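You operate a simulated robot arm through the tools that you are given. There is no shell and no other tool. Be economical: measure what you need, move in short steps, check, and stop when the job is done.

You run a simulated two-armed robot. Do the job below in one go: nothing can be reset, and whatever is moved stays where it is left.

Task
Put size 7 gloves in the orange crate on the trailer bed.
Fine: they are in the tool chest's top drawer; slide the drawer bar clear; drawer shut and bar across again at the end. Where these are worked on the way, their far stop is far enough and under half their travel is too little: drawer bar.

It is judged by the outcome, as a careful person would: the job done as asked, and still so three seconds after it is handed in. It fails if anything else is knocked over, pushed out of place, dropped, spilled or broken.

Robot
Two 6-joint arms with three-finger grippers on one trunk, on a base that drives. Base frame: it is fixed to the floor where the robot stands at the start and does not move with it; the origin is under the middle of the robot, x ahead of it, y to its left, z up. Units: mm, degrees, N and s.
The left shoulder is at the start at [40, 147, 1370], the right one opposite. Each reaches about 753 mm from its shoulder. Places, roughly: drawer bar [600, 100, 800]; inside of crate L26 [900, 900, 600]; lid catch [500, 500, 1000]; orange crate [-1250, 9250, 250]; top chest drawer [700, -200, 1000]. Payload 2.69 kg a hand.
The tool frame of a hand sits at the grasp point between the pads (the TCP): z along the fingers, y along the line on which they close. The tips reach 29 mm beyond it. The gripper opens to 120 mm. The gripper's body begins 78 mm behind the TCP.
Orientation is that of the tool frame in the base frame, as [roll, pitch, yaw] about the fixed x, y, z axes, in that order (R = Rz(yaw) Ry(pitch) Rx(roll)). With the fingers straight down and closing along the base's y, the tool's x points along the base's -x, its y along +y and its z along -z.

Tools
- The arms move only by the tool play_rows. It takes "left_increments", "right_increments" or both (then of equal length, played together; a hand with none holds still); each is a list of rows, each a list of 6 numbers: the shift along the base's x, y, z in mm, then the turn, a rotation vector about the base's x, y, z in degrees. In form: [[dx, dy, dz, rx, ry, rz], ...]. A call has 1 to 10 rows; each row shifts and turns the commanded pose from where the row before left it. "left_hand" and "right_hand" are, for a hand that has rows, the closure, from 0 (fully open) to 1 (shut), set as the call begins (left out, the last holds). Rows are played at 5 a second. More than 50 mm and 8.6 degrees between two rows, or a gripper value outside its range, and nothing of the call is played. Where a pose cannot be reached the arm comes as near as it can. A force on the tool above 90 N (or 10 N above the force at the start of the call, whichever is more), or a blocked arm, ends the call early, and 0.2 s more pass. The fingers move at their own pace and stop on an object; they squeeze with about 36 N. The grip force told is the motor's: it shows also when the fingers shut on nothing. Time passes only in rows, and 0.2 s behind the last, so rows that do not move let the fingers close. It gives the time, the measured TCP pose, the force on the tool (base axes), the opening and the grip force at its end, in the units of the frame above (readings bear some noise), with the torque about the TCP (base axes, N m) and any sound that the robot's microphone picked up, and new pictures: "views" is both (left out), scene, wrist or none (wrist: the cameras of the hands that moved).
- Cameras (640 x 400 px; columns grow to the right, rows downward): "scene" is now at [97.6, -8.5, 1581.4]; the picture's right is [-0.11, -0.99, -0.00], its down [-0.73, 0.08, -0.68] and it looks along [0.67, -0.08, -0.73] (base axes); focal length 276 px, centre (320, 200). "left" rides on the left gripper at [63, 0, -104] in its tool frame; the picture's right is [0.00, 1.00, 0.00], its down [-0.83, 0.00, -0.56] and it looks along [-0.56, 0.00, 0.83] (tool axes); focal length 275 px, centre (320, 200). "right" rides on the right gripper at [63, 0, -104] in its tool frame; the picture's right is [0.00, 1.00, 0.00], its down [-0.83, 0.00, -0.56] and it looks along [-0.56, 0.00, 0.83] (tool axes); focal length 275 px, centre (320, 200).
- raise_lower(by): slides the trunk up (or, below 0, down) by that many mm; the arms and the scene camera ride with it, the base frame stays. It gives what a move gives, with no picture.
- drive_base(legs): drives the robot by 1 to 6 legs, each [ahead, turn to the left] in mm and degrees, along the robot's own axes; the way and the turn of a leg run together, so that a leg with both is an arc; at most 1500 mm and 180 degrees a leg. The arms and the cameras ride along, it lands a little off, and it stops where it bumps. It gives what a move gives, and a new picture of the scene camera.
- head_to(pan, tilt): turns the head with the scene camera to pan (to the left, within 86 degrees either way) and tilt (down, from -29 to 69), counted from straight ahead of the robot. It gives what a move gives, and a new picture of the scene camera.
- point_at(camera, pixels): for up to 12 pixels [column, row] of the newest picture of that camera ("zoom" is the newest enlarged one), the place [x, y, z] in the base frame of the surface seen there, good to about 2 mm. It takes no simulated time.
- close_up(camera, box): a new picture of the part [left, top, right, bottom] of that camera's present view, enlarged. It takes no simulated time.
- finish_job(): hands the job in; it is judged then, once.

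Go step by step. Measure first, check grasps and placings, and put right what went wrong. The budget is 80 turns and 260 pictures, counting those below and the enlarged ones. Unless the task says otherwise, let go and move clear before handing in, and close with one line.

The tools are called after ">>>" as a command line: name --argument value ..., lists and objects as JSON in quotes. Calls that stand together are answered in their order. play_rows: Moves the arms, as the interface text tells. Its arguments: {"type":"object","properties":{"left_increments":{"type":"array"},"left_hand":{"type":"number"},"right_increments":{"type":"array"},"right_hand":{"type":"number"},"views":{"type":"string","enum":["both","scene","wrist","none"]}},"required":[]} The other tools are called the same way: raise_lower (by) slides the trunk up or down; drive_base (legs) drives the base; head_to (pan, tilt) turns the head that bears the scene camera; point_at (camera, pixels) gives the place of the surface under pixels of a picture; close_up (camera, box) takes an enlarged picture of a part of a camera's view; finish_job () hands the job in.

At the start:

```text
time: 0.0
left_position: [482.7, 110.1, 1000.4]
left_tool_rot: [-179.9, 0.0, 179.8]
left_contact_force: [0.0, 0.1, 0.0]
left_wrist_torque: [0.0, 0.0, 0.0]
left_width: 120.2
left_finger_force: 0.1
right_position: [446.7, -309.2, 1000.5]
right_tool_rot: [180.0, 0.0, 179.9]
right_contact_force: [0.4, -0.2, 0.3]
right_wrist_torque: [0.04, 0.0, 0.0]
right_width: 120.0
right_finger_force: 0.1
trunk travel left (down, up): [-497.0, 0.0]
robot x, y, heading: [-0.7, -0.1, -0.1]
head pan, tilt: [-6.4, 47.2]
```

scene: 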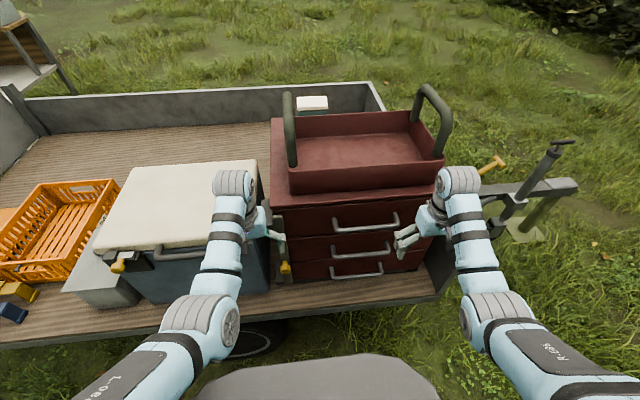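
right: 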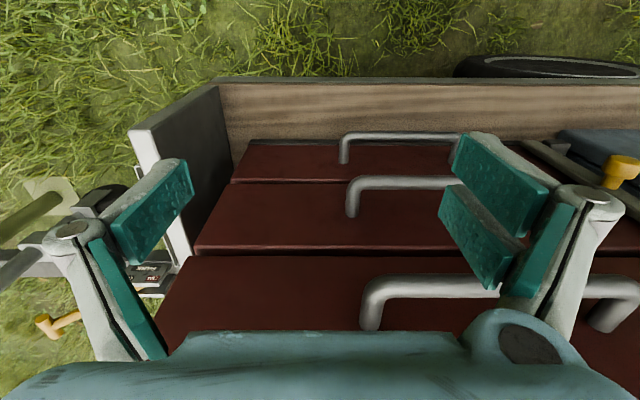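
left: 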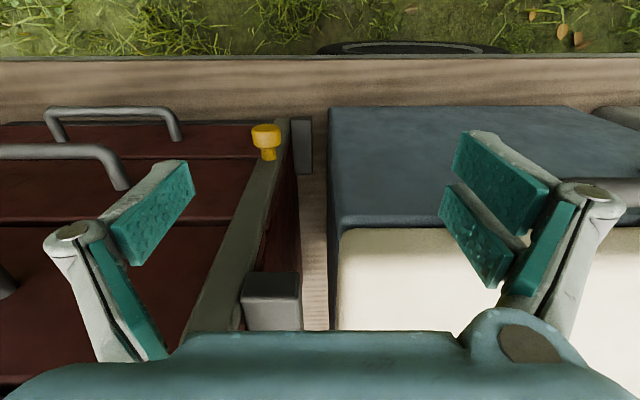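

The scene shows a red chest with three drawers. A grey bar with a yellow knob near (285,268) stands at the chest's left front edge. I'll look closer and measure.

>>> close_up --camera "scene" --box '[240, 80, 480, 300]'

>>> close_up --camera "left" --box '[140, 80, 360, 340]'

>>> point_at --camera "left" --pixels '[[266, 130], [267, 152], [303, 145], [255, 200], [222, 290], [270, 310], [275, 275], [280, 225], [268, 245], [200, 190], [60, 115], [120, 180]]'

>>> point_at --camera "scene" --pixels '[[338, 224], [366, 221], [396, 218], [286, 268], [300, 215], [420, 215], [361, 250], [300, 255], [289, 195], [430, 190], [60, 230], [123, 264]]'

```text
1.82 times, centred on (360, 190) of scene
```

zoom: 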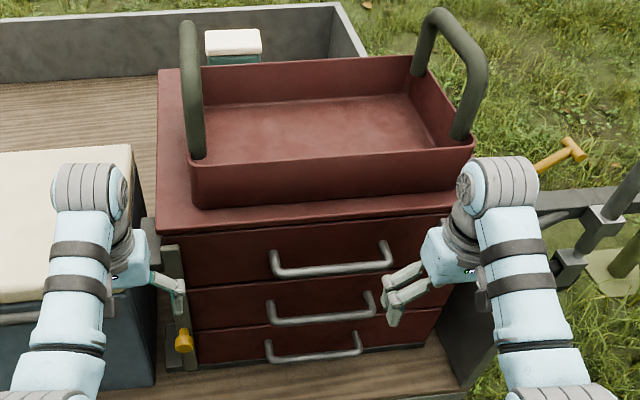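

```text
1.54 times, centred on (250, 210) of left
```

zoom: 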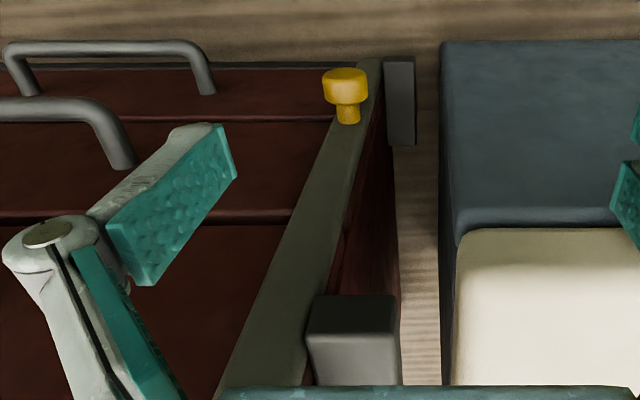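

```text
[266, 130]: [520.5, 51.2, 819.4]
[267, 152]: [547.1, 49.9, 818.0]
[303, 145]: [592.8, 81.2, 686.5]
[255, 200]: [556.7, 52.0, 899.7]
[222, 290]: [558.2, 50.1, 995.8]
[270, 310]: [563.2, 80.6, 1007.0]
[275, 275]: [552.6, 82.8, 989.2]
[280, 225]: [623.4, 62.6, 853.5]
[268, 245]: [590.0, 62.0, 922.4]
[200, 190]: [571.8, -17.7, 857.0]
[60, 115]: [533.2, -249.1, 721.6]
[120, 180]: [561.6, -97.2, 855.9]
```

```text
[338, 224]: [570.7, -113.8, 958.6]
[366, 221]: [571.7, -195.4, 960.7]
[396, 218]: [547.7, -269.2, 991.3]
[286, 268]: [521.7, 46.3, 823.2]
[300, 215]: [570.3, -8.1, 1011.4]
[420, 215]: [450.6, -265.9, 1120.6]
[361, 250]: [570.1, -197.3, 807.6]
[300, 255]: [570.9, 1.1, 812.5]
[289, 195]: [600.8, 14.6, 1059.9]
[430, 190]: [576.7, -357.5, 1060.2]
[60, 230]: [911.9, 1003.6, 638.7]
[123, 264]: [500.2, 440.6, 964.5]
```

The bar's front is at x≈557 and y≈50, and its knob is at [520,50,820]. I'll move the left arm away to see the whole bar and its brackets.

>>> play_rows --left_increments '[[-30, 40, 20, 0, 0, 0], [-30, 40, 20, 0, 0, 0], [-30, 40, 20, 0, 0, 0], [-30, 40, 20, 0, 0, 0]]' --right_increments '[[-40, -20, 0, 0, 0, 0], [-40, -20, 0, 0, 0, 0], [-40, -20, 0, 0, 0, 0], [-40, -20, 0, 0, 0, 0]]' --views "both"

>>> close_up --camera "scene" --box '[240, 160, 400, 300]'

```text
refused: row 1 steps farther than a row can; nothing moved
```

```text
2.86 times, centred on (320, 230) of scene
```

zoom: 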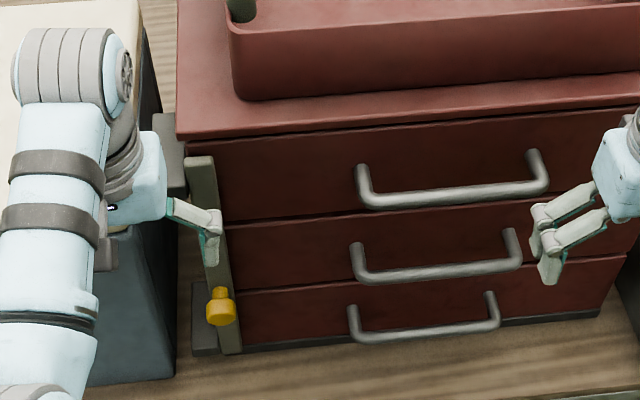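

The bar runs the full height of the drawer fronts, with blocks on its left at the top and bottom. It probably slides to the left (+y). I'll retract both arms in smaller steps.

>>> play_rows --left_increments '[[-25, 35, 10, 0, 0, 0], [-25, 35, 10, 0, 0, 0], [-25, 35, 10, 0, 0, 0], [-25, 35, 10, 0, 0, 0], [-25, 35, 10, 0, 0, 0]]' --right_increments '[[-30, -20, 0, 0, 0, 0], [-30, -20, 0, 0, 0, 0], [-30, -20, 0, 0, 0, 0], [-30, -20, 0, 0, 0, 0], [-30, -20, 0, 0, 0, 0]]' --views "scene"

>>> close_up --camera "scene" --box '[220, 160, 380, 300]'

>>> close_up --camera "left" --box '[0, 0, 640, 400]'

```text
time: 1.2
left_position: [403.8, 286.6, 977.6]
left_tool_rot: [-179.9, 0.2, 179.8]
left_contact_force: [0.1, -0.4, -0.1]
left_wrist_torque: [0.02, -0.02, 0.01]
left_width: 120.2
left_finger_force: 0.2
left hand out of reach, approached as far as the arm can: row 2, 3, 4, 5
right_position: [293.2, -408.0, 1001.0]
right_tool_rot: [179.9, 0.2, -180.0]
right_contact_force: [-0.2, 1.3, 0.6]
right_wrist_torque: [0.01, -0.01, 0.01]
right_width: 120.0
right_finger_force: 0.0
trunk travel left (down, up): [-497.0, 0.0]
robot x, y, heading: [1.5, -1.2, -0.1]
head pan, tilt: [-6.4, 47.2]
```

scene: 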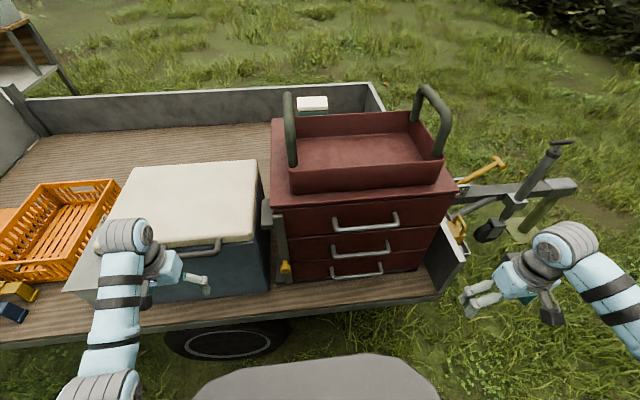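

```text
2.86 times, centred on (300, 230) of scene
```

zoom: 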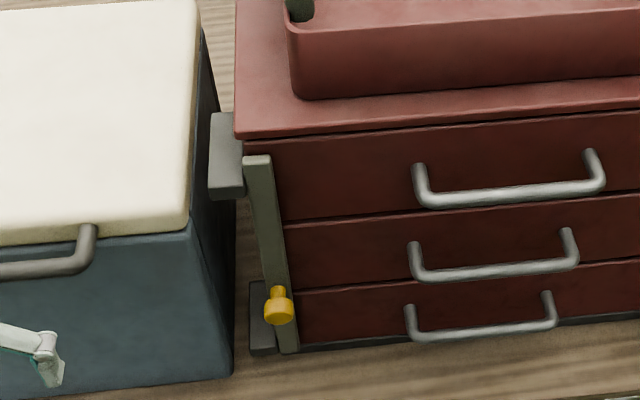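

```text
1.00 times, centred on (320, 200) of left (not enlarged: the box is as wide or as high as the picture)
```

zoom: 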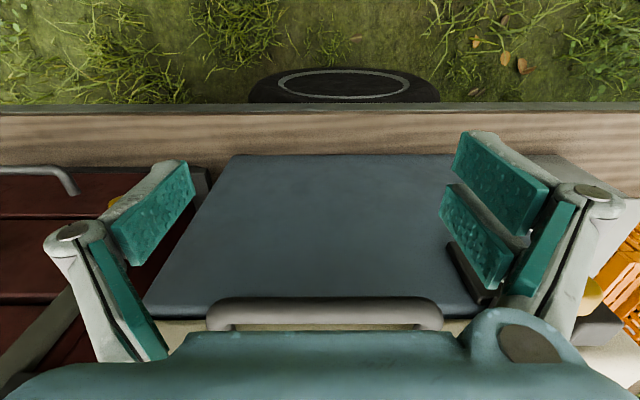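

The bar sits in front of the drawer edges, with guide blocks extending to the left. Before working I'll look left to identify the right crate, since a second "orange crate" is listed far away.

>>> head_to --pan 50 --tilt 30

>>> close_up --camera "scene" --box '[0, 0, 640, 400]'

```text
time: 2.5
left_position: [405.6, 285.1, 977.5]
left_tool_rot: [-180.0, 0.1, 179.9]
left_contact_force: [-0.3, -0.1, 0.5]
left_wrist_torque: [0.02, 0.02, -0.02]
left_width: 120.0
left_finger_force: 0.1
right_position: [295.6, -409.6, 999.7]
right_tool_rot: [-179.9, 0.0, -180.0]
right_contact_force: [-0.2, -0.3, 0.8]
right_wrist_torque: [-0.01, 0.0, 0.01]
right_width: 120.0
right_finger_force: 0.0
trunk travel left (down, up): [-497.0, 0.0]
robot x, y, heading: [2.0, 1.2, 0.2]
head pan, tilt: [50.0, 30.0]
```

scene: 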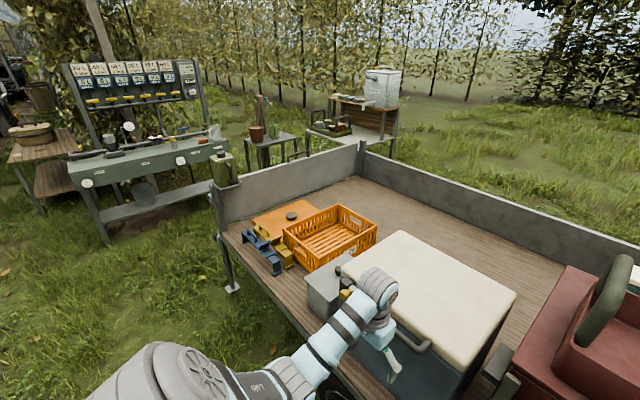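

```text
1.00 times, centred on (320, 200) of scene (not enlarged: the box is as wide or as high as the picture)
```

zoom: 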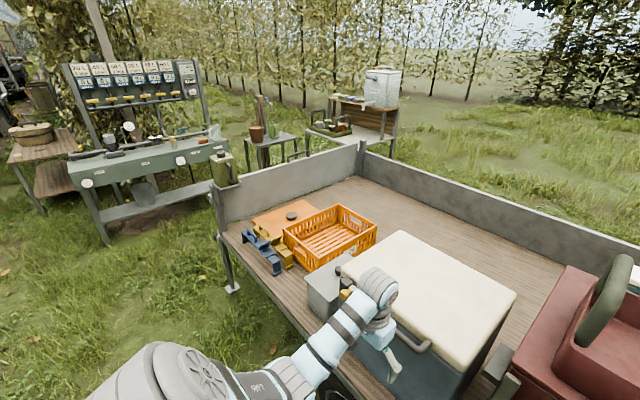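

>>> close_up --camera "scene" --box '[220, 180, 420, 310]'

>>> point_at --camera "scene" --pixels '[[285, 234], [338, 206], [376, 231], [318, 262], [330, 238], [290, 216], [320, 285], [265, 260], [430, 345], [400, 235], [515, 290]]'

>>> head_to --pan -5 --tilt 45

```text
3.08 times, centred on (320, 245) of scene
```

zoom: 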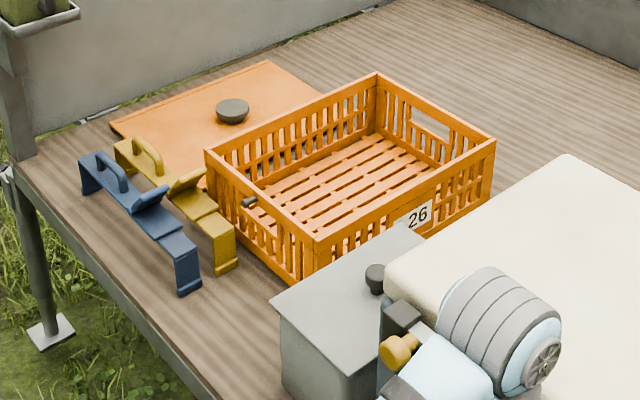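

```text
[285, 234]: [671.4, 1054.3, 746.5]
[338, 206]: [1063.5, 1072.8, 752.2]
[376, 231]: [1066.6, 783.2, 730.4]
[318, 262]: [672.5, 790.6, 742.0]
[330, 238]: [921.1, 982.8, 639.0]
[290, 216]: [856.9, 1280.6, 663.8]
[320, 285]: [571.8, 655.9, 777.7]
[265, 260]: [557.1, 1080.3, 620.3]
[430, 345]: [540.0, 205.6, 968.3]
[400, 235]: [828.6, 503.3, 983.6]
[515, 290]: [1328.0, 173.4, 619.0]
```

```text
time: 3.7
left_position: [405.9, 285.0, 975.3]
left_tool_rot: [180.0, 0.1, 179.8]
left_contact_force: [0.4, -0.3, -0.1]
left_wrist_torque: [0.01, 0.02, 0.01]
left_width: 120.0
left_finger_force: 0.1
right_position: [295.3, -409.4, 999.9]
right_tool_rot: [180.0, 0.0, -180.0]
right_contact_force: [-0.8, 0.4, 0.2]
right_wrist_torque: [-0.02, 0.0, 0.01]
right_width: 120.1
right_finger_force: 0.0
trunk travel left (down, up): [-497.0, 0.0]
robot x, y, heading: [-0.7, 2.5, 0.1]
head pan, tilt: [-5.0, 45.0]
```

scene: 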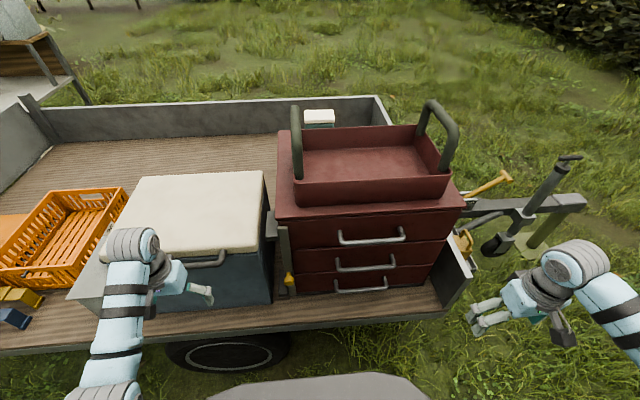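

Crate 26 is the orange crate on this trailer bed. Its floor is at z≈639, spanning x 672–1066 and y 785–1070, with the rim at about 745. Next I'll pitch the left hand forward 45° in front of the knob, still well back, so the trunk can then be lowered.

>>> play_rows --left_increments '[[0, -39, 4, 0, -7.5, 0], [0, -39, 4, 0, -7.5, 0], [0, -39, 4, 0, -7.5, 0], [0, -39, 4, 0, -7.5, 0], [0, -39, 4, 0, -7.5, 0], [0, -39, 4, 0, -7.5, 0]]' --views "none"

>>> raise_lower --by -180

>>> close_up --camera "left" --box '[0, 0, 640, 400]'

```text
time: 4.8
left_position: [448.1, 202.7, 1019.4]
left_tool_rot: [166.2, 37.9, 172.5]
left_contact_force: [0.1, -0.1, -0.4]
left_wrist_torque: [-0.01, 0.01, 0.03]
left_width: 120.2
left_finger_force: 0.1
left hand out of reach, approached as far as the arm can: row 5
right_position: [295.3, -409.0, 1000.0]
right_tool_rot: [-179.9, 0.0, 179.9]
right_contact_force: [0.0, -0.5, -0.4]
right_wrist_torque: [-0.02, 0.01, -0.02]
right_width: 119.8
right_finger_force: 0.0
trunk travel left (down, up): [-497.0, 0.0]
robot x, y, heading: [-0.0, 1.4, 0.0]
head pan, tilt: [-5.0, 45.0]
stopped in row 5 (left hand): the arm was blocked; the commanded pose is now the measured one
```

```text
time: 6.8
left_position: [447.3, 205.3, 839.0]
left_tool_rot: [165.2, 37.7, 172.0]
left_contact_force: [0.4, 1.1, -0.2]
left_wrist_torque: [0.01, 0.0, 0.02]
left_width: 119.9
left_finger_force: 0.0
right_position: [295.5, -409.8, 819.5]
right_tool_rot: [180.0, 0.1, -180.0]
right_contact_force: [1.3, 0.1, 0.2]
right_wrist_torque: [0.01, -0.02, 0.01]
right_width: 119.9
right_finger_force: 0.0
trunk travel left (down, up): [-317.0, 180.0]
robot x, y, heading: [-2.6, -0.4, -0.1]
head pan, tilt: [-5.0, 45.0]
```

```text
1.00 times, centred on (320, 200) of left (not enlarged: the box is as wide or as high as the picture)
```

zoom: 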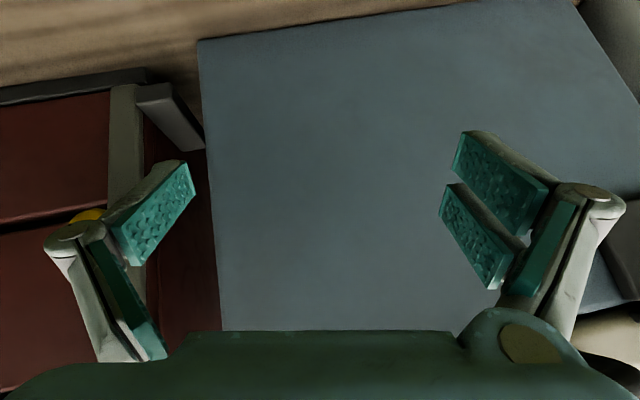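

The arm hit a limit partway, leaving the hand slightly twisted. I'll correct the twist, move it to face the knob and half close it.

>>> play_rows --left_increments '[[-4, -39, -4, -4, 0, 0], [-4, -39, -4, -4, -0.7, -0.6], [-4, -39, -4, -3.6, -0.8, -0.7], [-4, -38, -4, 0, 0, 0], [0, 0, 0, 0, 0, 0]]' --left_hand 0.4 --views "both"

>>> close_up --camera "left" --box '[180, 20, 460, 220]'

```text
time: 7.4
left_position: [445.9, 218.1, 829.6]
left_tool_rot: [159.7, 37.7, 168.5]
left_contact_force: [-1.1, -0.3, -0.3]
left_wrist_torque: [0.02, 0.04, 0.0]
left_width: 72.0
left_finger_force: 0.0
left hand out of reach, approached as far as the arm can: row 2
right_position: [295.5, -410.3, 820.1]
right_tool_rot: [-179.9, -0.1, 180.0]
right_contact_force: [-0.3, -0.3, 0.4]
right_wrist_torque: [0.03, -0.02, 0.02]
right_width: 119.8
right_finger_force: 0.0
trunk travel left (down, up): [-317.0, 180.0]
robot x, y, heading: [-0.6, 1.1, 0.2]
head pan, tilt: [-5.0, 45.0]
stopped in row 2 (left hand): the arm was blocked; the commanded pose is now the measured one
```

scene: 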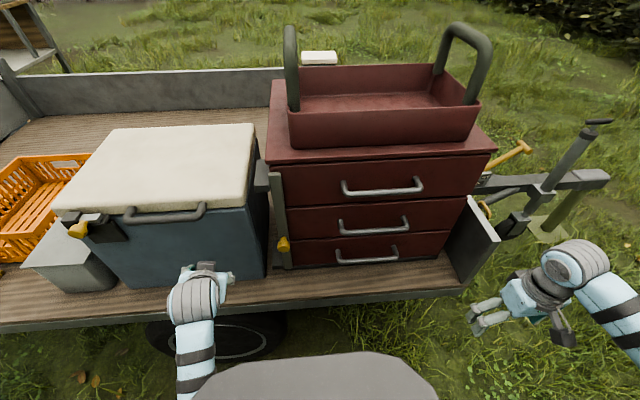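
left: 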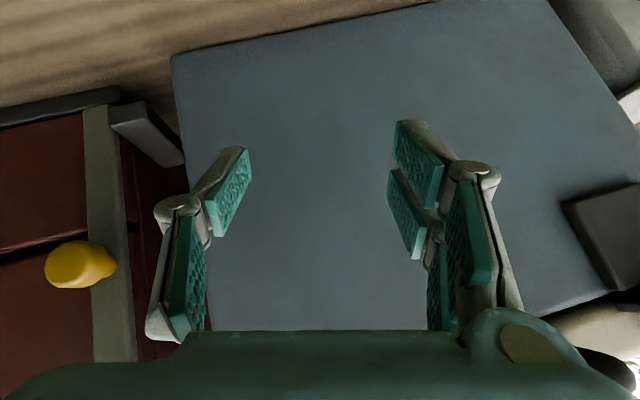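

```text
2.00 times, centred on (320, 120) of left
```

zoom: 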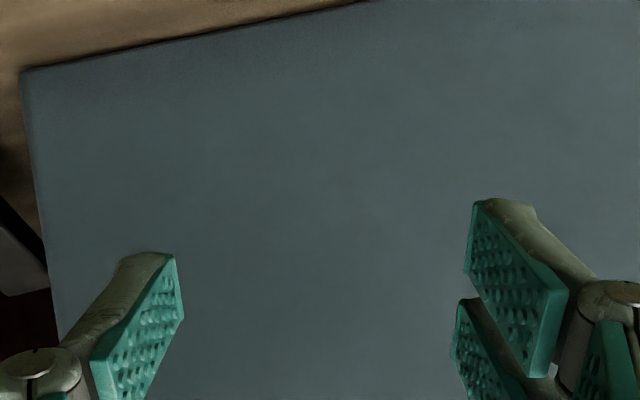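

The block looks like a wrist singularity, since the fingers have lined up with the forearm. I'll reduce the pitch to about 20° and level the hand, then move sideways.

>>> play_rows --left_increments '[[-5, 0, 0, -3, 5.2, 0.3], [-5, 0, 0, -4, 5, 0.4], [-5, -10, 0, -4.5, 4.5, 0.4], [0, -30, 0, -4.5, 4.5, 0.4], [0, -40, 0, 0, 0, 0], [0, -40, 0, 0, 0, 0], [0, -40, 0, 0, 0, 0]]' --left_hand 0.4 --views "both"

```text
time: 8.8
left_position: [433.4, 203.1, 817.2]
left_tool_rot: [168.7, 19.6, 178.9]
left_contact_force: [-0.3, 1.5, -0.3]
left_wrist_torque: [0.01, -0.01, 0.01]
left_width: 71.9
left_finger_force: 0.1
left hand out of reach, approached as far as the arm can: row 6, 7
right_position: [295.8, -409.2, 819.7]
right_tool_rot: [-179.8, 0.0, -180.0]
right_contact_force: [-0.1, 0.9, 0.0]
right_wrist_torque: [-0.02, 0.04, 0.0]
right_width: 120.1
right_finger_force: 0.0
trunk travel left (down, up): [-317.0, 180.0]
robot x, y, heading: [-1.0, 0.4, 0.2]
head pan, tilt: [-5.0, 45.0]
stopped in row 7 (left hand): the arm was blocked; the commanded pose is now the measured one
```

scene: 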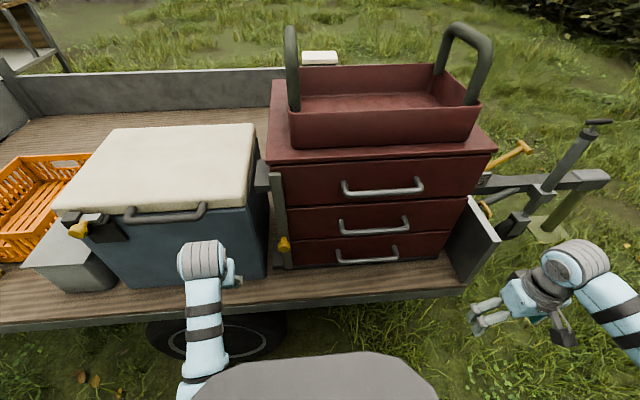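
left: 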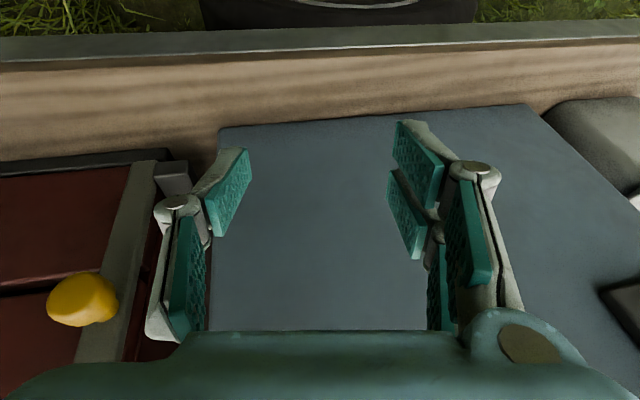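

Only poses too close to the body fail, so the shoulder has an inner reach limit. I'll go out to x≈470 while moving sideways, and level the roll.

>>> play_rows --left_increments '[[20, 0, 2, -3, 0, 0], [20, 0, 2, -4, 0, 0], [0, -40, 0, -3.5, 0, 0], [0, -40, 0, 0, 0, 0], [0, -40, 0, 0, 0, 0], [0, -33, 0, 0, 0, 0]]' --left_hand 0.4 --views "wrist"

```text
time: 10.1
left_position: [484.6, 177.3, 808.8]
left_tool_rot: [170.6, 20.0, -176.2]
left_contact_force: [0.3, -0.2, 0.4]
left_wrist_torque: [0.01, 0.0, -0.02]
left_width: 72.0
left_finger_force: 0.0
left hand out of reach, approached as far as the arm can: row 5, 6
right_position: [297.1, -409.2, 821.1]
right_tool_rot: [180.0, 0.0, -179.9]
right_contact_force: [0.0, -0.1, -0.5]
right_wrist_torque: [-0.01, 0.0, -0.03]
right_width: 120.3
right_finger_force: 0.1
trunk travel left (down, up): [-317.0, 180.0]
robot x, y, heading: [-0.5, -1.3, -0.0]
head pan, tilt: [-5.0, 45.0]
stopped in row 6 (left hand): the arm was blocked; the commanded pose is now the measured one
```

left: 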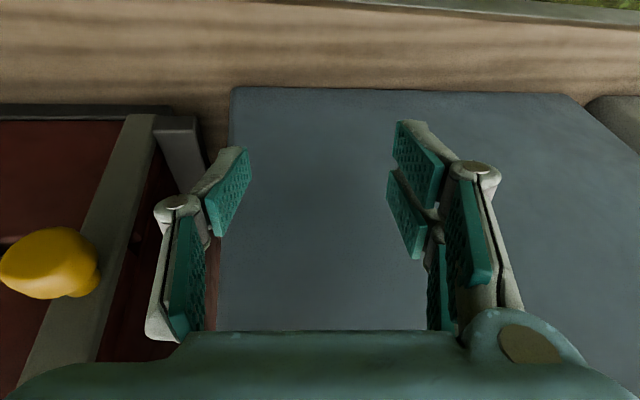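

Sideways motion still sticks, though the starting pose was equally far from the shoulder and was reachable with the fingers straight down. I'll turn the hand back to straight down and then shift in y.

>>> play_rows --left_increments '[[0, 0, 3, -3.3, 6.5, -1.8], [0, 0, 3, -3.3, 6.5, -1.8], [0, 0, 3, -3.3, 6.4, -1.7], [0, 0, 0, 0, 0, 0], [0, -25, 0, 0, 0, 0], [0, -25, 0, 0, 0, 0], [0, -20, 0, 0, 0, 0]]' --left_hand 0.4 --views "scene"

```text
time: 11.7
left_position: [483.0, 104.2, 818.4]
left_tool_rot: [-179.9, 0.2, 180.0]
left_contact_force: [1.0, -0.4, -0.3]
left_wrist_torque: [0.0, -0.02, -0.01]
left_width: 72.1
left_finger_force: 0.1
right_position: [296.2, -411.2, 820.1]
right_tool_rot: [180.0, 0.0, -179.8]
right_contact_force: [0.1, 0.5, 0.3]
right_wrist_torque: [0.02, -0.03, -0.01]
right_width: 120.2
right_finger_force: 0.1
trunk travel left (down, up): [-317.0, 180.0]
robot x, y, heading: [1.5, -0.1, -0.1]
head pan, tilt: [-5.0, 45.0]
```

scene: 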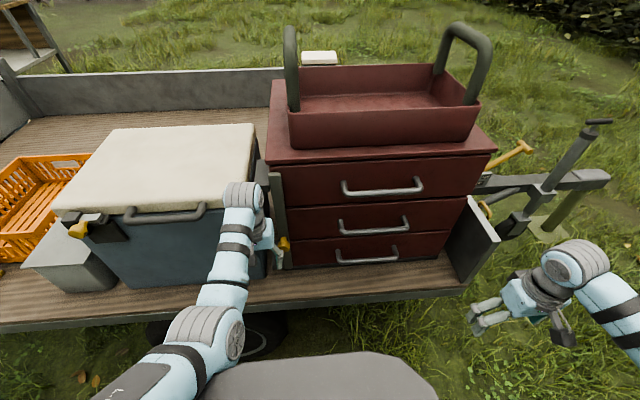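

Fingers-down works. I'll check the wrist's clearance and measure the knob.

>>> close_up --camera "left" --box '[0, 0, 640, 400]'

>>> point_at --camera "left" --pixels '[[175, 100], [175, 140], [190, 160]]'

>>> point_at --camera "scene" --pixels '[[245, 195], [240, 205], [255, 200], [243, 186], [284, 243], [284, 238], [284, 250], [280, 183], [280, 215]]'

```text
1.00 times, centred on (320, 200) of left (not enlarged: the box is as wide or as high as the picture)
```

zoom: 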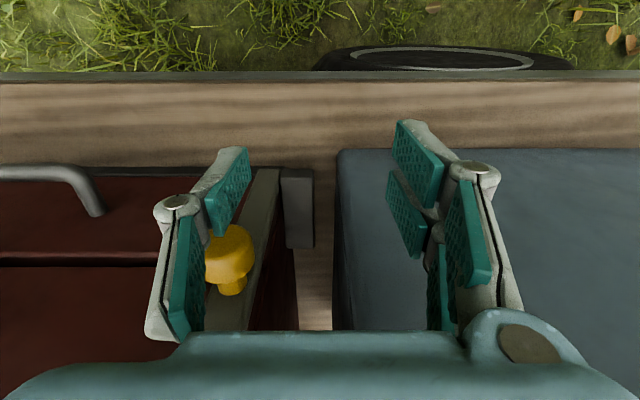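

```text
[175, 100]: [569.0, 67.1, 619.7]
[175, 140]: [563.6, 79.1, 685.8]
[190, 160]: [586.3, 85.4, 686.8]
```

```text
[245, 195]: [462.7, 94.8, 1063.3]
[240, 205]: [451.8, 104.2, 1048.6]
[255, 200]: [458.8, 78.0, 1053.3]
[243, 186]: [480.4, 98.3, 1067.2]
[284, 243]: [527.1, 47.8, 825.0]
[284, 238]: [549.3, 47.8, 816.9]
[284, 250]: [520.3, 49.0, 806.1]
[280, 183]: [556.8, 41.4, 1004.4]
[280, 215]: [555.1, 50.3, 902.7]
```

The knob is at x 517–555, y≈49, z≈818, and the bar face is at x≈555. I'll lower the trunk further, raising the hand to compensate. The forearm then flattens and the hand can pitch without hitting the singularity.

>>> play_rows --left_increments '[[0, 0, 40, 0, 0, 0], [0, 0, 40, 0, 0, 0], [0, 0, 40, 0, 0, 0]]' --right_increments '[[0, 0, 40, 0, 0, 0], [0, 0, 40, 0, 0, 0], [0, 0, 40, 0, 0, 0]]' --views "none"

>>> raise_lower --by -120

>>> play_rows --left_increments '[[-8, -18, 4, 0, -7, 0], [-8, -18, 4, 0, -7, 0], [0, -18, 4, 0, -7, 0]]' --left_hand 0.4 --views "both"

```text
time: 12.5
left_position: [518.3, 97.6, 916.8]
left_tool_rot: [-180.0, 0.0, -179.9]
left_contact_force: [-0.1, -0.2, 0.2]
left_wrist_torque: [-0.01, -0.01, -0.02]
left_width: 72.0
left_finger_force: 0.0
left hand out of reach, approached as far as the arm can: row 2, 3
right_position: [294.7, -408.9, 938.5]
right_tool_rot: [-179.9, -0.2, -179.9]
right_contact_force: [-0.1, -0.1, 1.6]
right_wrist_torque: [-0.02, 0.02, -0.01]
right_width: 120.0
right_finger_force: 0.0
trunk travel left (down, up): [-317.0, 180.0]
robot x, y, heading: [-2.1, 4.6, 0.2]
head pan, tilt: [-5.0, 45.0]
```

```text
time: 14.0
left_position: [518.0, 97.2, 799.0]
left_tool_rot: [180.0, 0.1, -179.9]
left_contact_force: [1.1, -0.6, 4.1]
left_wrist_torque: [-0.11, -0.03, 0.03]
left_width: 89.5
left_finger_force: 1.5
right_position: [294.3, -409.4, 819.4]
right_tool_rot: [-180.0, 0.0, -180.0]
right_contact_force: [0.2, 1.5, -0.4]
right_wrist_torque: [0.0, 0.0, 0.01]
right_width: 120.4
right_finger_force: 0.1
trunk travel left (down, up): [-197.0, 300.0]
robot x, y, heading: [-2.1, 0.3, 0.2]
head pan, tilt: [-5.0, 45.0]
```

```text
time: 14.8
left_position: [517.6, 106.0, 807.0]
left_tool_rot: [177.4, 18.8, -178.8]
left_contact_force: [-74.0, -1.7, -15.6]
left_wrist_torque: [-0.01, -0.91, -1.55]
left_width: 89.0
left_finger_force: 3.4
left hand out of reach, approached as far as the arm can: row 2, 3
right_position: [288.5, -409.1, 821.4]
right_tool_rot: [180.0, 0.3, -179.7]
right_contact_force: [1.0, -0.1, 0.8]
right_wrist_torque: [-0.04, 0.11, -0.01]
right_width: 119.7
right_finger_force: 0.1
trunk travel left (down, up): [-197.0, 300.0]
robot x, y, heading: [-0.5, 2.7, 0.1]
head pan, tilt: [-5.0, 45.0]
stopped in row 3 (left hand): the force on the tool passed its limit at 93 N (the readings are from after the stop); the commanded pose is now the measured one
```

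scene: 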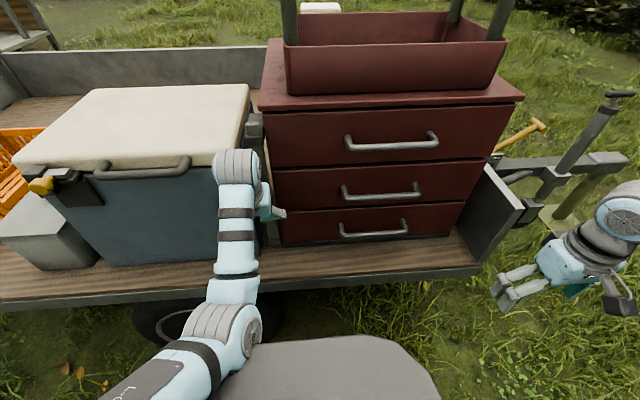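
left: 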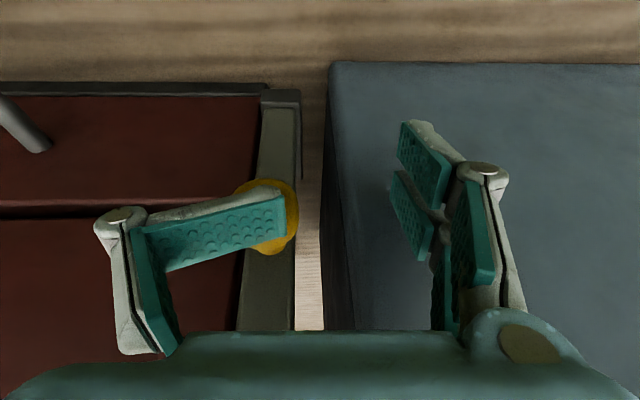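

The inner limit pushed the hand forward in x. A finger pressed on the knob, and the bar seems to have moved left a little. I'll back the base straight away by 120 mm, which frees the hand and gives better working room.

>>> drive_base --legs '[[-120, 0]]'

>>> close_up --camera "left" --box '[0, 0, 640, 400]'

>>> close_up --camera "scene" --box '[200, 80, 520, 260]'

```text
time: 16.0
left_position: [406.8, 104.7, 805.8]
left_tool_rot: [177.5, 19.6, -178.7]
left_contact_force: [-0.5, -1.2, 0.7]
left_wrist_torque: [0.01, -0.05, 0.03]
left_width: 71.9
left_finger_force: 0.2
right_position: [175.5, -409.2, 820.0]
right_tool_rot: [180.0, 0.0, -179.8]
right_contact_force: [0.2, 0.0, 0.4]
right_wrist_torque: [0.02, 0.01, -0.03]
right_width: 120.1
right_finger_force: 0.0
trunk travel left (down, up): [-197.0, 300.0]
robot x, y, heading: [-118.1, 0.0, 0.3]
head pan, tilt: [-5.0, 45.0]
```

scene: 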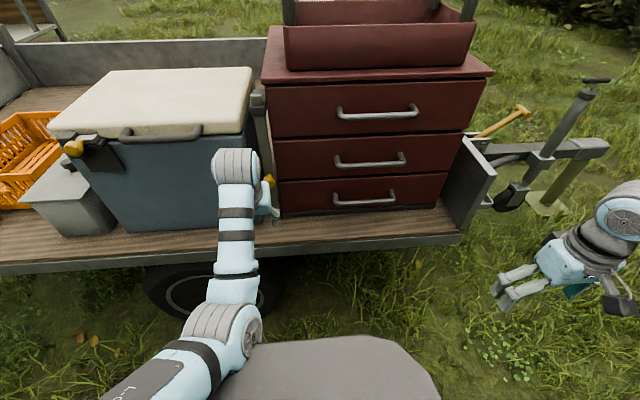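

```text
1.00 times, centred on (320, 200) of left (not enlarged: the box is as wide or as high as the picture)
```

zoom: 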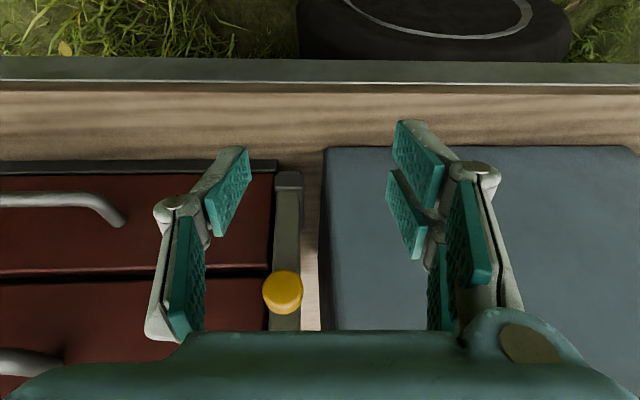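

```text
2.00 times, centred on (360, 170) of scene
```

zoom: 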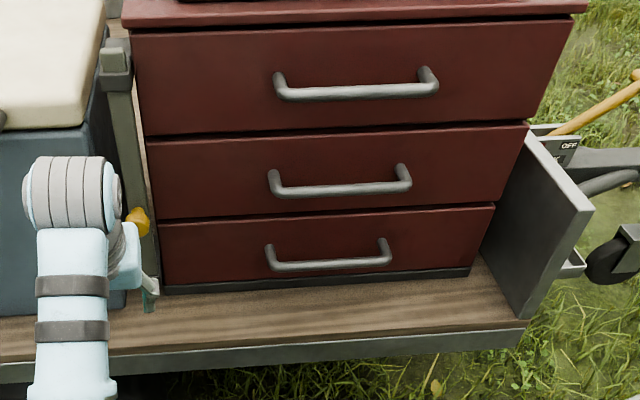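

The bar has slid left, clear of the drawers. I'll measure it.

>>> point_at --camera "zoom" --pixels '[[115, 90], [128, 150], [137, 90], [120, 130], [140, 220], [150, 90], [280, 85], [350, 92], [430, 80], [350, 60], [350, 125], [350, 38]]'

>>> close_up --camera "scene" --box '[230, 80, 290, 220]'

```text
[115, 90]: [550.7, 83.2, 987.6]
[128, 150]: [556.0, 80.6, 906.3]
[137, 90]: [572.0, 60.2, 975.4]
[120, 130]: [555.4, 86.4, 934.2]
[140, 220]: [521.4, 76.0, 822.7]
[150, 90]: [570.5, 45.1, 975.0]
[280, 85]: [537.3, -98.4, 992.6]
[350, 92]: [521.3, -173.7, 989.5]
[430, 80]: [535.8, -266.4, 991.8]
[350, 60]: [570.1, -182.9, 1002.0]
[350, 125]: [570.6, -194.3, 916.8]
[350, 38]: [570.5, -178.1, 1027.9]
```

```text
2.86 times, centred on (260, 150) of scene
```

zoom: 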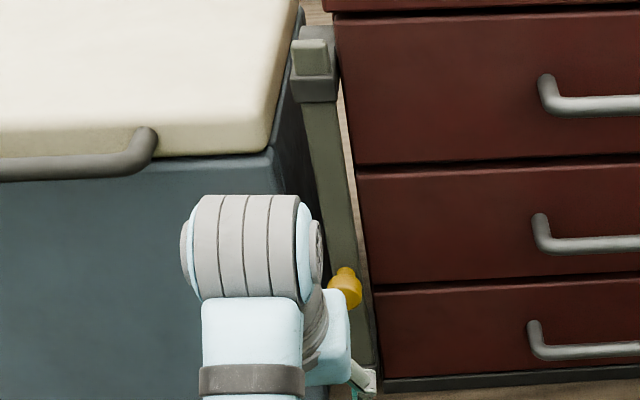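

The bar's centre is now at y≈80 and the drawer edge is at about 62. I'll grip the knob and push it gently on to its far stop to be sure.

>>> play_rows --left_increments '[[10, -9, 4, 2.6, 0, 0], [20, -9, 4, 0, 0, 0], [20, -8, 4, 0, 0, -1], [20, 0, 0, 0, 0, 0], [0, 0, 0, 0, 0, 0]]' --left_hand 0.55 --views "wrist"

```text
time: 17.2
left_position: [476.2, 77.8, 817.7]
left_tool_rot: [174.6, 19.6, 179.4]
left_contact_force: [-0.1, 0.0, 0.1]
left_wrist_torque: [0.0, 0.02, -0.01]
left_width: 53.8
left_finger_force: 0.0
right_position: [175.7, -409.1, 819.8]
right_tool_rot: [-180.0, 0.0, -179.7]
right_contact_force: [0.2, 0.4, 0.8]
right_wrist_torque: [-0.04, 0.0, -0.01]
right_width: 120.0
right_finger_force: 0.0
trunk travel left (down, up): [-197.0, 300.0]
robot x, y, heading: [-115.4, 2.9, -0.2]
head pan, tilt: [-5.0, 45.0]
```

left: 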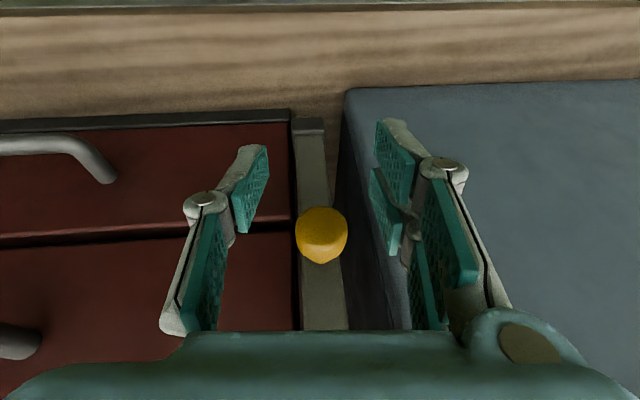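

The knob is nicely centred at (321,235). I'll check the cooler's corner against the right finger.

>>> point_at --camera "left" --pixels '[[350, 100], [365, 250], [400, 310], [321, 235], [328, 290], [310, 150]]'

```text
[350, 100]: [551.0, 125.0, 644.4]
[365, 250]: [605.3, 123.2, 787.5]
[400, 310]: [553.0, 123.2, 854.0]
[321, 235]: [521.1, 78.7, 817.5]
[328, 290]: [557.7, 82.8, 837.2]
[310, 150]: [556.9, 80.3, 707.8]
```

The cooler front is at x≈550 and y>123, so there is room. I'll move in and grip the knob.

>>> play_rows --left_increments '[[15, 0, 0, -2.7, 0, 0], [15, 0, 0, -2.7, 0, 0], [14, 0, 0, 0, 0, 0]]' --left_hand 0.55 --views "none"

>>> play_rows --left_increments '[[0, 0, 0, 0, 0, 0], [0, 0, 0, 0, 0, 0]]' --left_hand 1 --views "wrist"

```text
time: 18.0
left_position: [509.6, 82.1, 819.0]
left_tool_rot: [-179.6, 19.5, -178.6]
left_contact_force: [-0.2, -0.1, -0.6]
left_wrist_torque: [0.03, 0.01, 0.02]
left_width: 54.0
left_finger_force: 0.2
left hand out of reach, approached as far as the arm can: row 3
right_position: [175.8, -410.2, 819.4]
right_tool_rot: [-180.0, -0.1, -179.8]
right_contact_force: [0.2, -0.4, 0.1]
right_wrist_torque: [0.01, 0.0, 0.0]
right_width: 120.1
right_finger_force: 0.0
trunk travel left (down, up): [-197.0, 300.0]
robot x, y, heading: [-120.0, -1.3, 0.2]
head pan, tilt: [-5.0, 45.0]
```

```text
time: 18.6
left_position: [507.9, 80.4, 819.8]
left_tool_rot: [-179.6, 19.7, -178.6]
left_contact_force: [0.1, -4.5, 0.0]
left_wrist_torque: [-0.16, 0.01, 0.1]
left_width: 30.4
left_finger_force: 45.0
right_position: [175.3, -410.4, 819.4]
right_tool_rot: [-180.0, 0.0, -179.8]
right_contact_force: [0.3, 0.3, 0.1]
right_wrist_torque: [0.01, 0.03, 0.0]
right_width: 120.0
right_finger_force: 0.1
trunk travel left (down, up): [-197.0, 300.0]
robot x, y, heading: [-121.3, -4.6, 0.1]
head pan, tilt: [-5.0, 45.0]
```

left: 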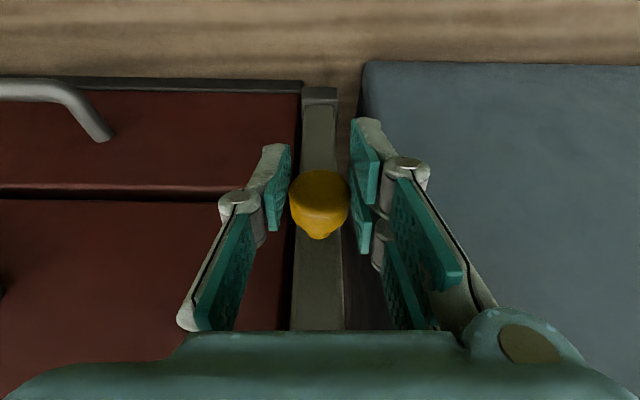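

The knob is gripped at 30 mm. I'll push it +y to find the stop.

>>> play_rows --left_increments '[[0, 6, 0, 0, 0, 0], [0, 6, 0, 0, 0, 0], [0, 6, 0, 0, 0, 0]]' --left_hand 1 --views "wrist"

```text
time: 19.4
left_position: [510.0, 81.3, 819.2]
left_tool_rot: [-179.9, 19.1, -179.3]
left_contact_force: [2.5, -53.2, -12.4]
left_wrist_torque: [-0.53, -0.98, -0.82]
left_width: 30.7
left_finger_force: 45.5
right_position: [177.1, -420.7, 812.2]
right_tool_rot: [179.2, -0.1, -179.8]
right_contact_force: [-1.5, 0.6, 1.1]
right_wrist_torque: [-0.06, -0.07, 0.0]
right_width: 120.2
right_finger_force: 0.1
trunk travel left (down, up): [-197.0, 300.0]
robot x, y, heading: [-120.0, -1.4, -0.1]
head pan, tilt: [-5.0, 45.0]
```

left: 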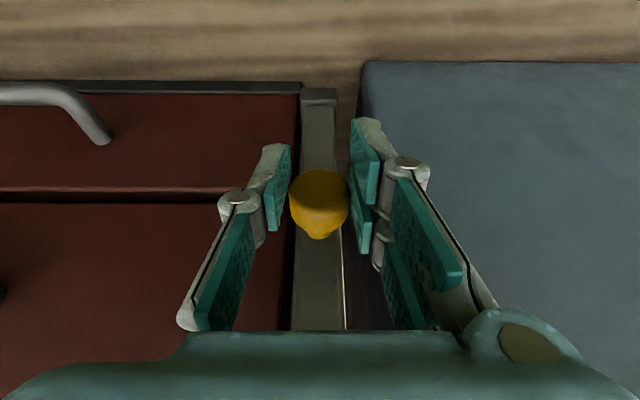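

It reads 53 N with no motion, so the bar is at its far stop. I'll release and back the left hand off, then raise the trunk for the drawer.

>>> play_rows --left_increments '[[0, -4, 0, 0, 0, 0], [0, 0, 0, 0, 0, 0], [-25, 0, 0, 0, 0, 0], [-35, 0, 0, 0, 0, 0], [-35, 0, 0, 0, 0, 0]]' --left_hand 0.55 --views "none"

>>> raise_lower --by 190

>>> head_to --pan -12 --tilt 40

```text
time: 20.6
left_position: [411.2, 96.4, 819.0]
left_tool_rot: [-179.8, 19.5, -178.7]
left_contact_force: [-0.5, 0.1, 0.0]
left_wrist_torque: [0.05, -0.04, -0.03]
left_width: 54.2
left_finger_force: 0.0
right_position: [174.5, -410.4, 818.9]
right_tool_rot: [-179.9, 0.0, -179.8]
right_contact_force: [-1.2, -1.8, 1.2]
right_wrist_torque: [0.15, -0.07, -0.02]
right_width: 120.2
right_finger_force: 0.2
trunk travel left (down, up): [-197.0, 300.0]
robot x, y, heading: [-117.7, 1.3, 0.3]
head pan, tilt: [-5.0, 45.0]
```

```text
time: 22.7
left_position: [412.0, 96.5, 1008.6]
left_tool_rot: [-179.6, 19.5, -178.7]
left_contact_force: [0.7, 0.4, 0.4]
left_wrist_torque: [0.0, -0.01, -0.01]
left_width: 54.0
left_finger_force: 0.1
right_position: [174.8, -408.9, 1008.6]
right_tool_rot: [180.0, 0.1, -179.8]
right_contact_force: [0.2, -0.5, 0.2]
right_wrist_torque: [-0.01, -0.01, -0.01]
right_width: 119.9
right_finger_force: 0.1
trunk travel left (down, up): [-387.0, 110.0]
robot x, y, heading: [-121.1, -1.6, 0.2]
head pan, tilt: [-5.0, 45.0]
```

```text
time: 23.4
left_position: [411.9, 95.5, 1009.4]
left_tool_rot: [-179.7, 19.6, -178.6]
left_contact_force: [0.0, -0.3, -0.3]
left_wrist_torque: [-0.02, 0.02, 0.01]
left_width: 53.9
left_finger_force: 0.1
right_position: [176.0, -409.3, 1008.5]
right_tool_rot: [179.9, 0.0, -179.8]
right_contact_force: [0.2, -0.2, 0.0]
right_wrist_torque: [-0.01, -0.04, 0.01]
right_width: 120.0
right_finger_force: 0.0
trunk travel left (down, up): [-387.0, 110.0]
robot x, y, heading: [-121.4, -3.4, 0.1]
head pan, tilt: [-12.0, 40.0]
```

scene: 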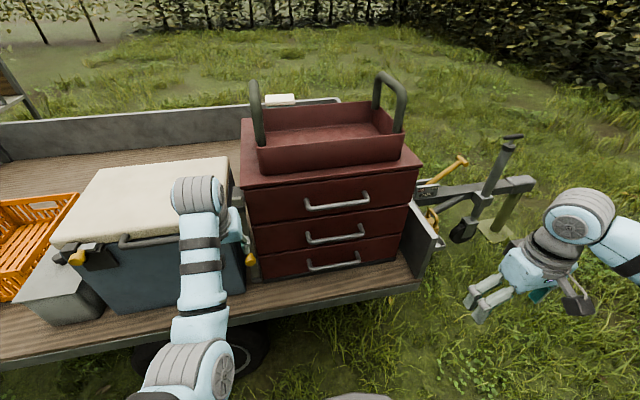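

The bar stays clear. Next I'll bring the right hand, closed as a hook, to just before and above the top drawer's handle.

>>> play_rows --right_increments '[[34, 25, 6, 0, -1.5, 0], [34, 25, 6, 0, -1.5, 0], [34, 25, 6, 0, -1.5, 0], [34, 25, 6, 0, -1.5, 0], [34, 25, 6, 0, -1.5, 0], [34, 25, 6, 0, -1.5, 0], [34, 25, 6, 0, -1.5, 0], [34, 25, 6, 0, -1.5, 0], [34, 25, 6, 0, -1.5, 0]]' --right_hand 1 --views "both"

```text
time: 25.4
left_position: [412.6, 97.9, 1009.1]
left_tool_rot: [-179.5, 19.4, -178.6]
left_contact_force: [-0.1, -0.2, -0.3]
left_wrist_torque: [-0.02, 0.03, 0.03]
left_width: 54.0
left_finger_force: 0.0
right_position: [365.8, -316.6, 965.9]
right_tool_rot: [-179.8, 13.4, -179.9]
right_contact_force: [0.2, 0.5, -0.6]
right_wrist_torque: [-0.02, 0.05, 0.03]
right_width: 0.1
right_finger_force: 28.4
right hand out of reach, approached as far as the arm can: row 1, 2, 3, 4, 5, 6, 7, 8
trunk travel left (down, up): [-387.0, 110.0]
robot x, y, heading: [-115.9, -1.2, 0.4]
head pan, tilt: [-12.0, 40.0]
```

scene: 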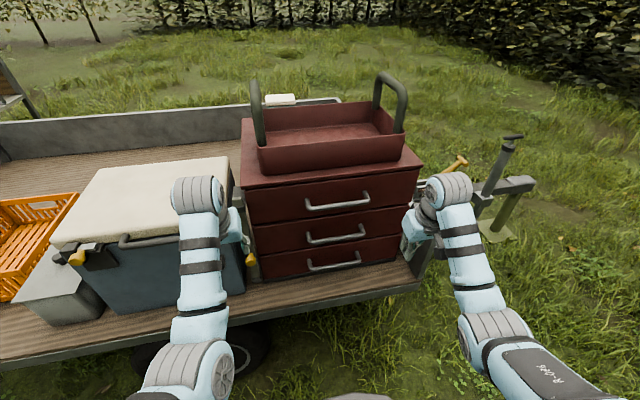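
right: 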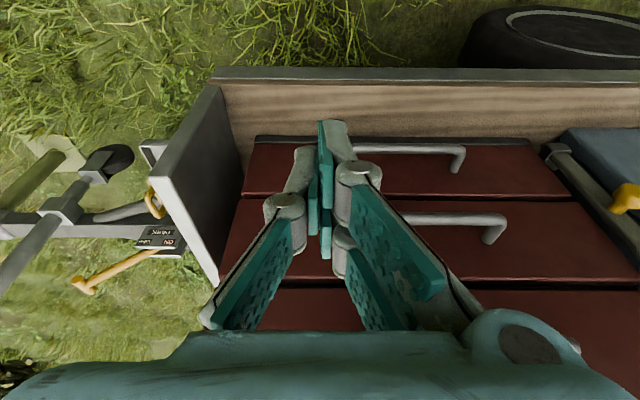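

High poses with the fingers down are out of reach at this trunk height. I'll raise the trunk fully and drive 60 mm closer.

>>> raise_lower --by 109

>>> drive_base --legs '[[60, 0]]'

```text
time: 26.8
left_position: [412.5, 96.7, 1118.4]
left_tool_rot: [-179.6, 19.6, -178.7]
left_contact_force: [-0.5, 0.6, -0.5]
left_wrist_torque: [0.02, 0.03, 0.0]
left_width: 53.8
left_finger_force: 0.1
right_position: [364.4, -318.9, 1075.8]
right_tool_rot: [-179.8, 13.5, -179.8]
right_contact_force: [0.4, -0.7, 0.3]
right_wrist_torque: [-0.03, -0.02, 0.01]
right_width: 0.0
right_finger_force: 28.4
trunk travel left (down, up): [-496.0, 1.0]
robot x, y, heading: [-119.7, -2.6, 0.1]
head pan, tilt: [-12.0, 40.0]
```

```text
time: 27.8
left_position: [461.1, 96.3, 1124.0]
left_tool_rot: [-179.6, 20.1, -178.5]
left_contact_force: [1.8, -1.0, -0.8]
left_wrist_torque: [0.1, 0.12, 0.06]
left_width: 53.8
left_finger_force: 0.0
right_position: [413.2, -317.6, 1079.2]
right_tool_rot: [-179.9, 14.0, -179.7]
right_contact_force: [0.1, -1.5, 0.4]
right_wrist_torque: [0.1, 0.08, 0.03]
right_width: 0.0
right_finger_force: 28.9
trunk travel left (down, up): [-496.0, 1.0]
robot x, y, heading: [-60.5, -0.5, 0.4]
head pan, tilt: [-12.0, 40.0]
```

scene: 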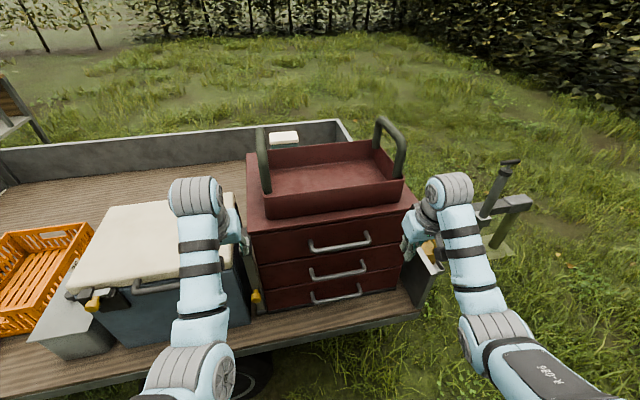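

Now I'll move the right hand toward the handle, staying in front of it.

>>> play_rows --right_increments '[[10, 33, -10, 0, 0, 0], [10, 33, -10, 0, 0, 0], [10, 33, -10, 0, 0, 0], [10, 33, -10, 0, 0, 0], [0, 0, 0, 0, 0, 0]]' --right_hand 1 --views "wrist"

```text
time: 29.0
left_position: [469.6, 96.4, 1118.7]
left_tool_rot: [-179.7, 19.7, -178.6]
left_contact_force: [1.0, -1.0, 0.0]
left_wrist_torque: [0.02, 0.01, -0.03]
left_width: 54.2
left_finger_force: 0.0
right_position: [462.9, -187.1, 1032.7]
right_tool_rot: [-179.9, 13.5, -179.7]
right_contact_force: [-0.1, 0.4, 0.5]
right_wrist_torque: [-0.03, 0.03, 0.0]
right_width: 0.0
right_finger_force: 28.4
trunk travel left (down, up): [-496.0, 1.0]
robot x, y, heading: [-62.2, 2.8, -0.1]
head pan, tilt: [-12.0, 40.0]
```

right: 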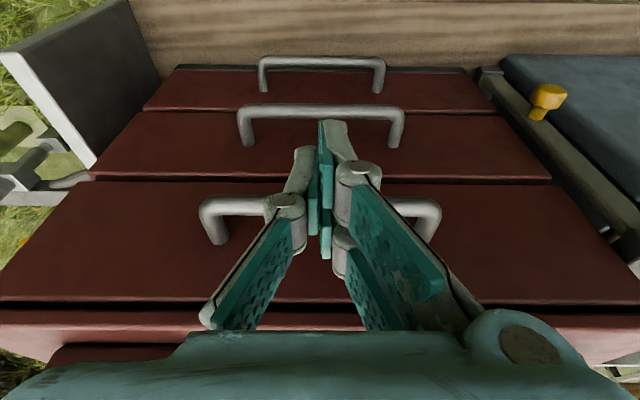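

The hand now faces the handle. I'll measure the handle and the chest's top edge precisely.

>>> point_at --camera "right" --pixels '[[240, 200], [240, 207], [240, 214], [410, 205], [410, 214], [220, 235], [430, 235], [240, 260], [240, 320], [240, 345]]'

>>> close_up --camera "right" --box '[180, 180, 460, 355]'

```text
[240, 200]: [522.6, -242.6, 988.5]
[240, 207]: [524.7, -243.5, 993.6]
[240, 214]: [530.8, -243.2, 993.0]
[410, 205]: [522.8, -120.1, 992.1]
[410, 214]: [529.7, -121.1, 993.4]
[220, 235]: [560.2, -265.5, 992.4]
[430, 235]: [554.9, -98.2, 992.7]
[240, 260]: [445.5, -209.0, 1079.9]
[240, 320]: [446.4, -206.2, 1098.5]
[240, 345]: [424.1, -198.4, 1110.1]
```

```text
2.29 times, centred on (320, 268) of right
```

zoom: 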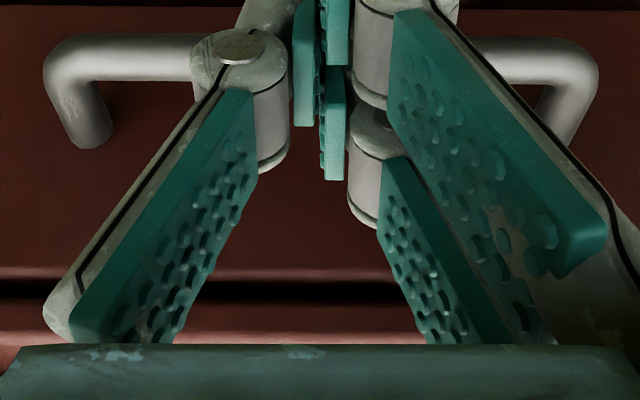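

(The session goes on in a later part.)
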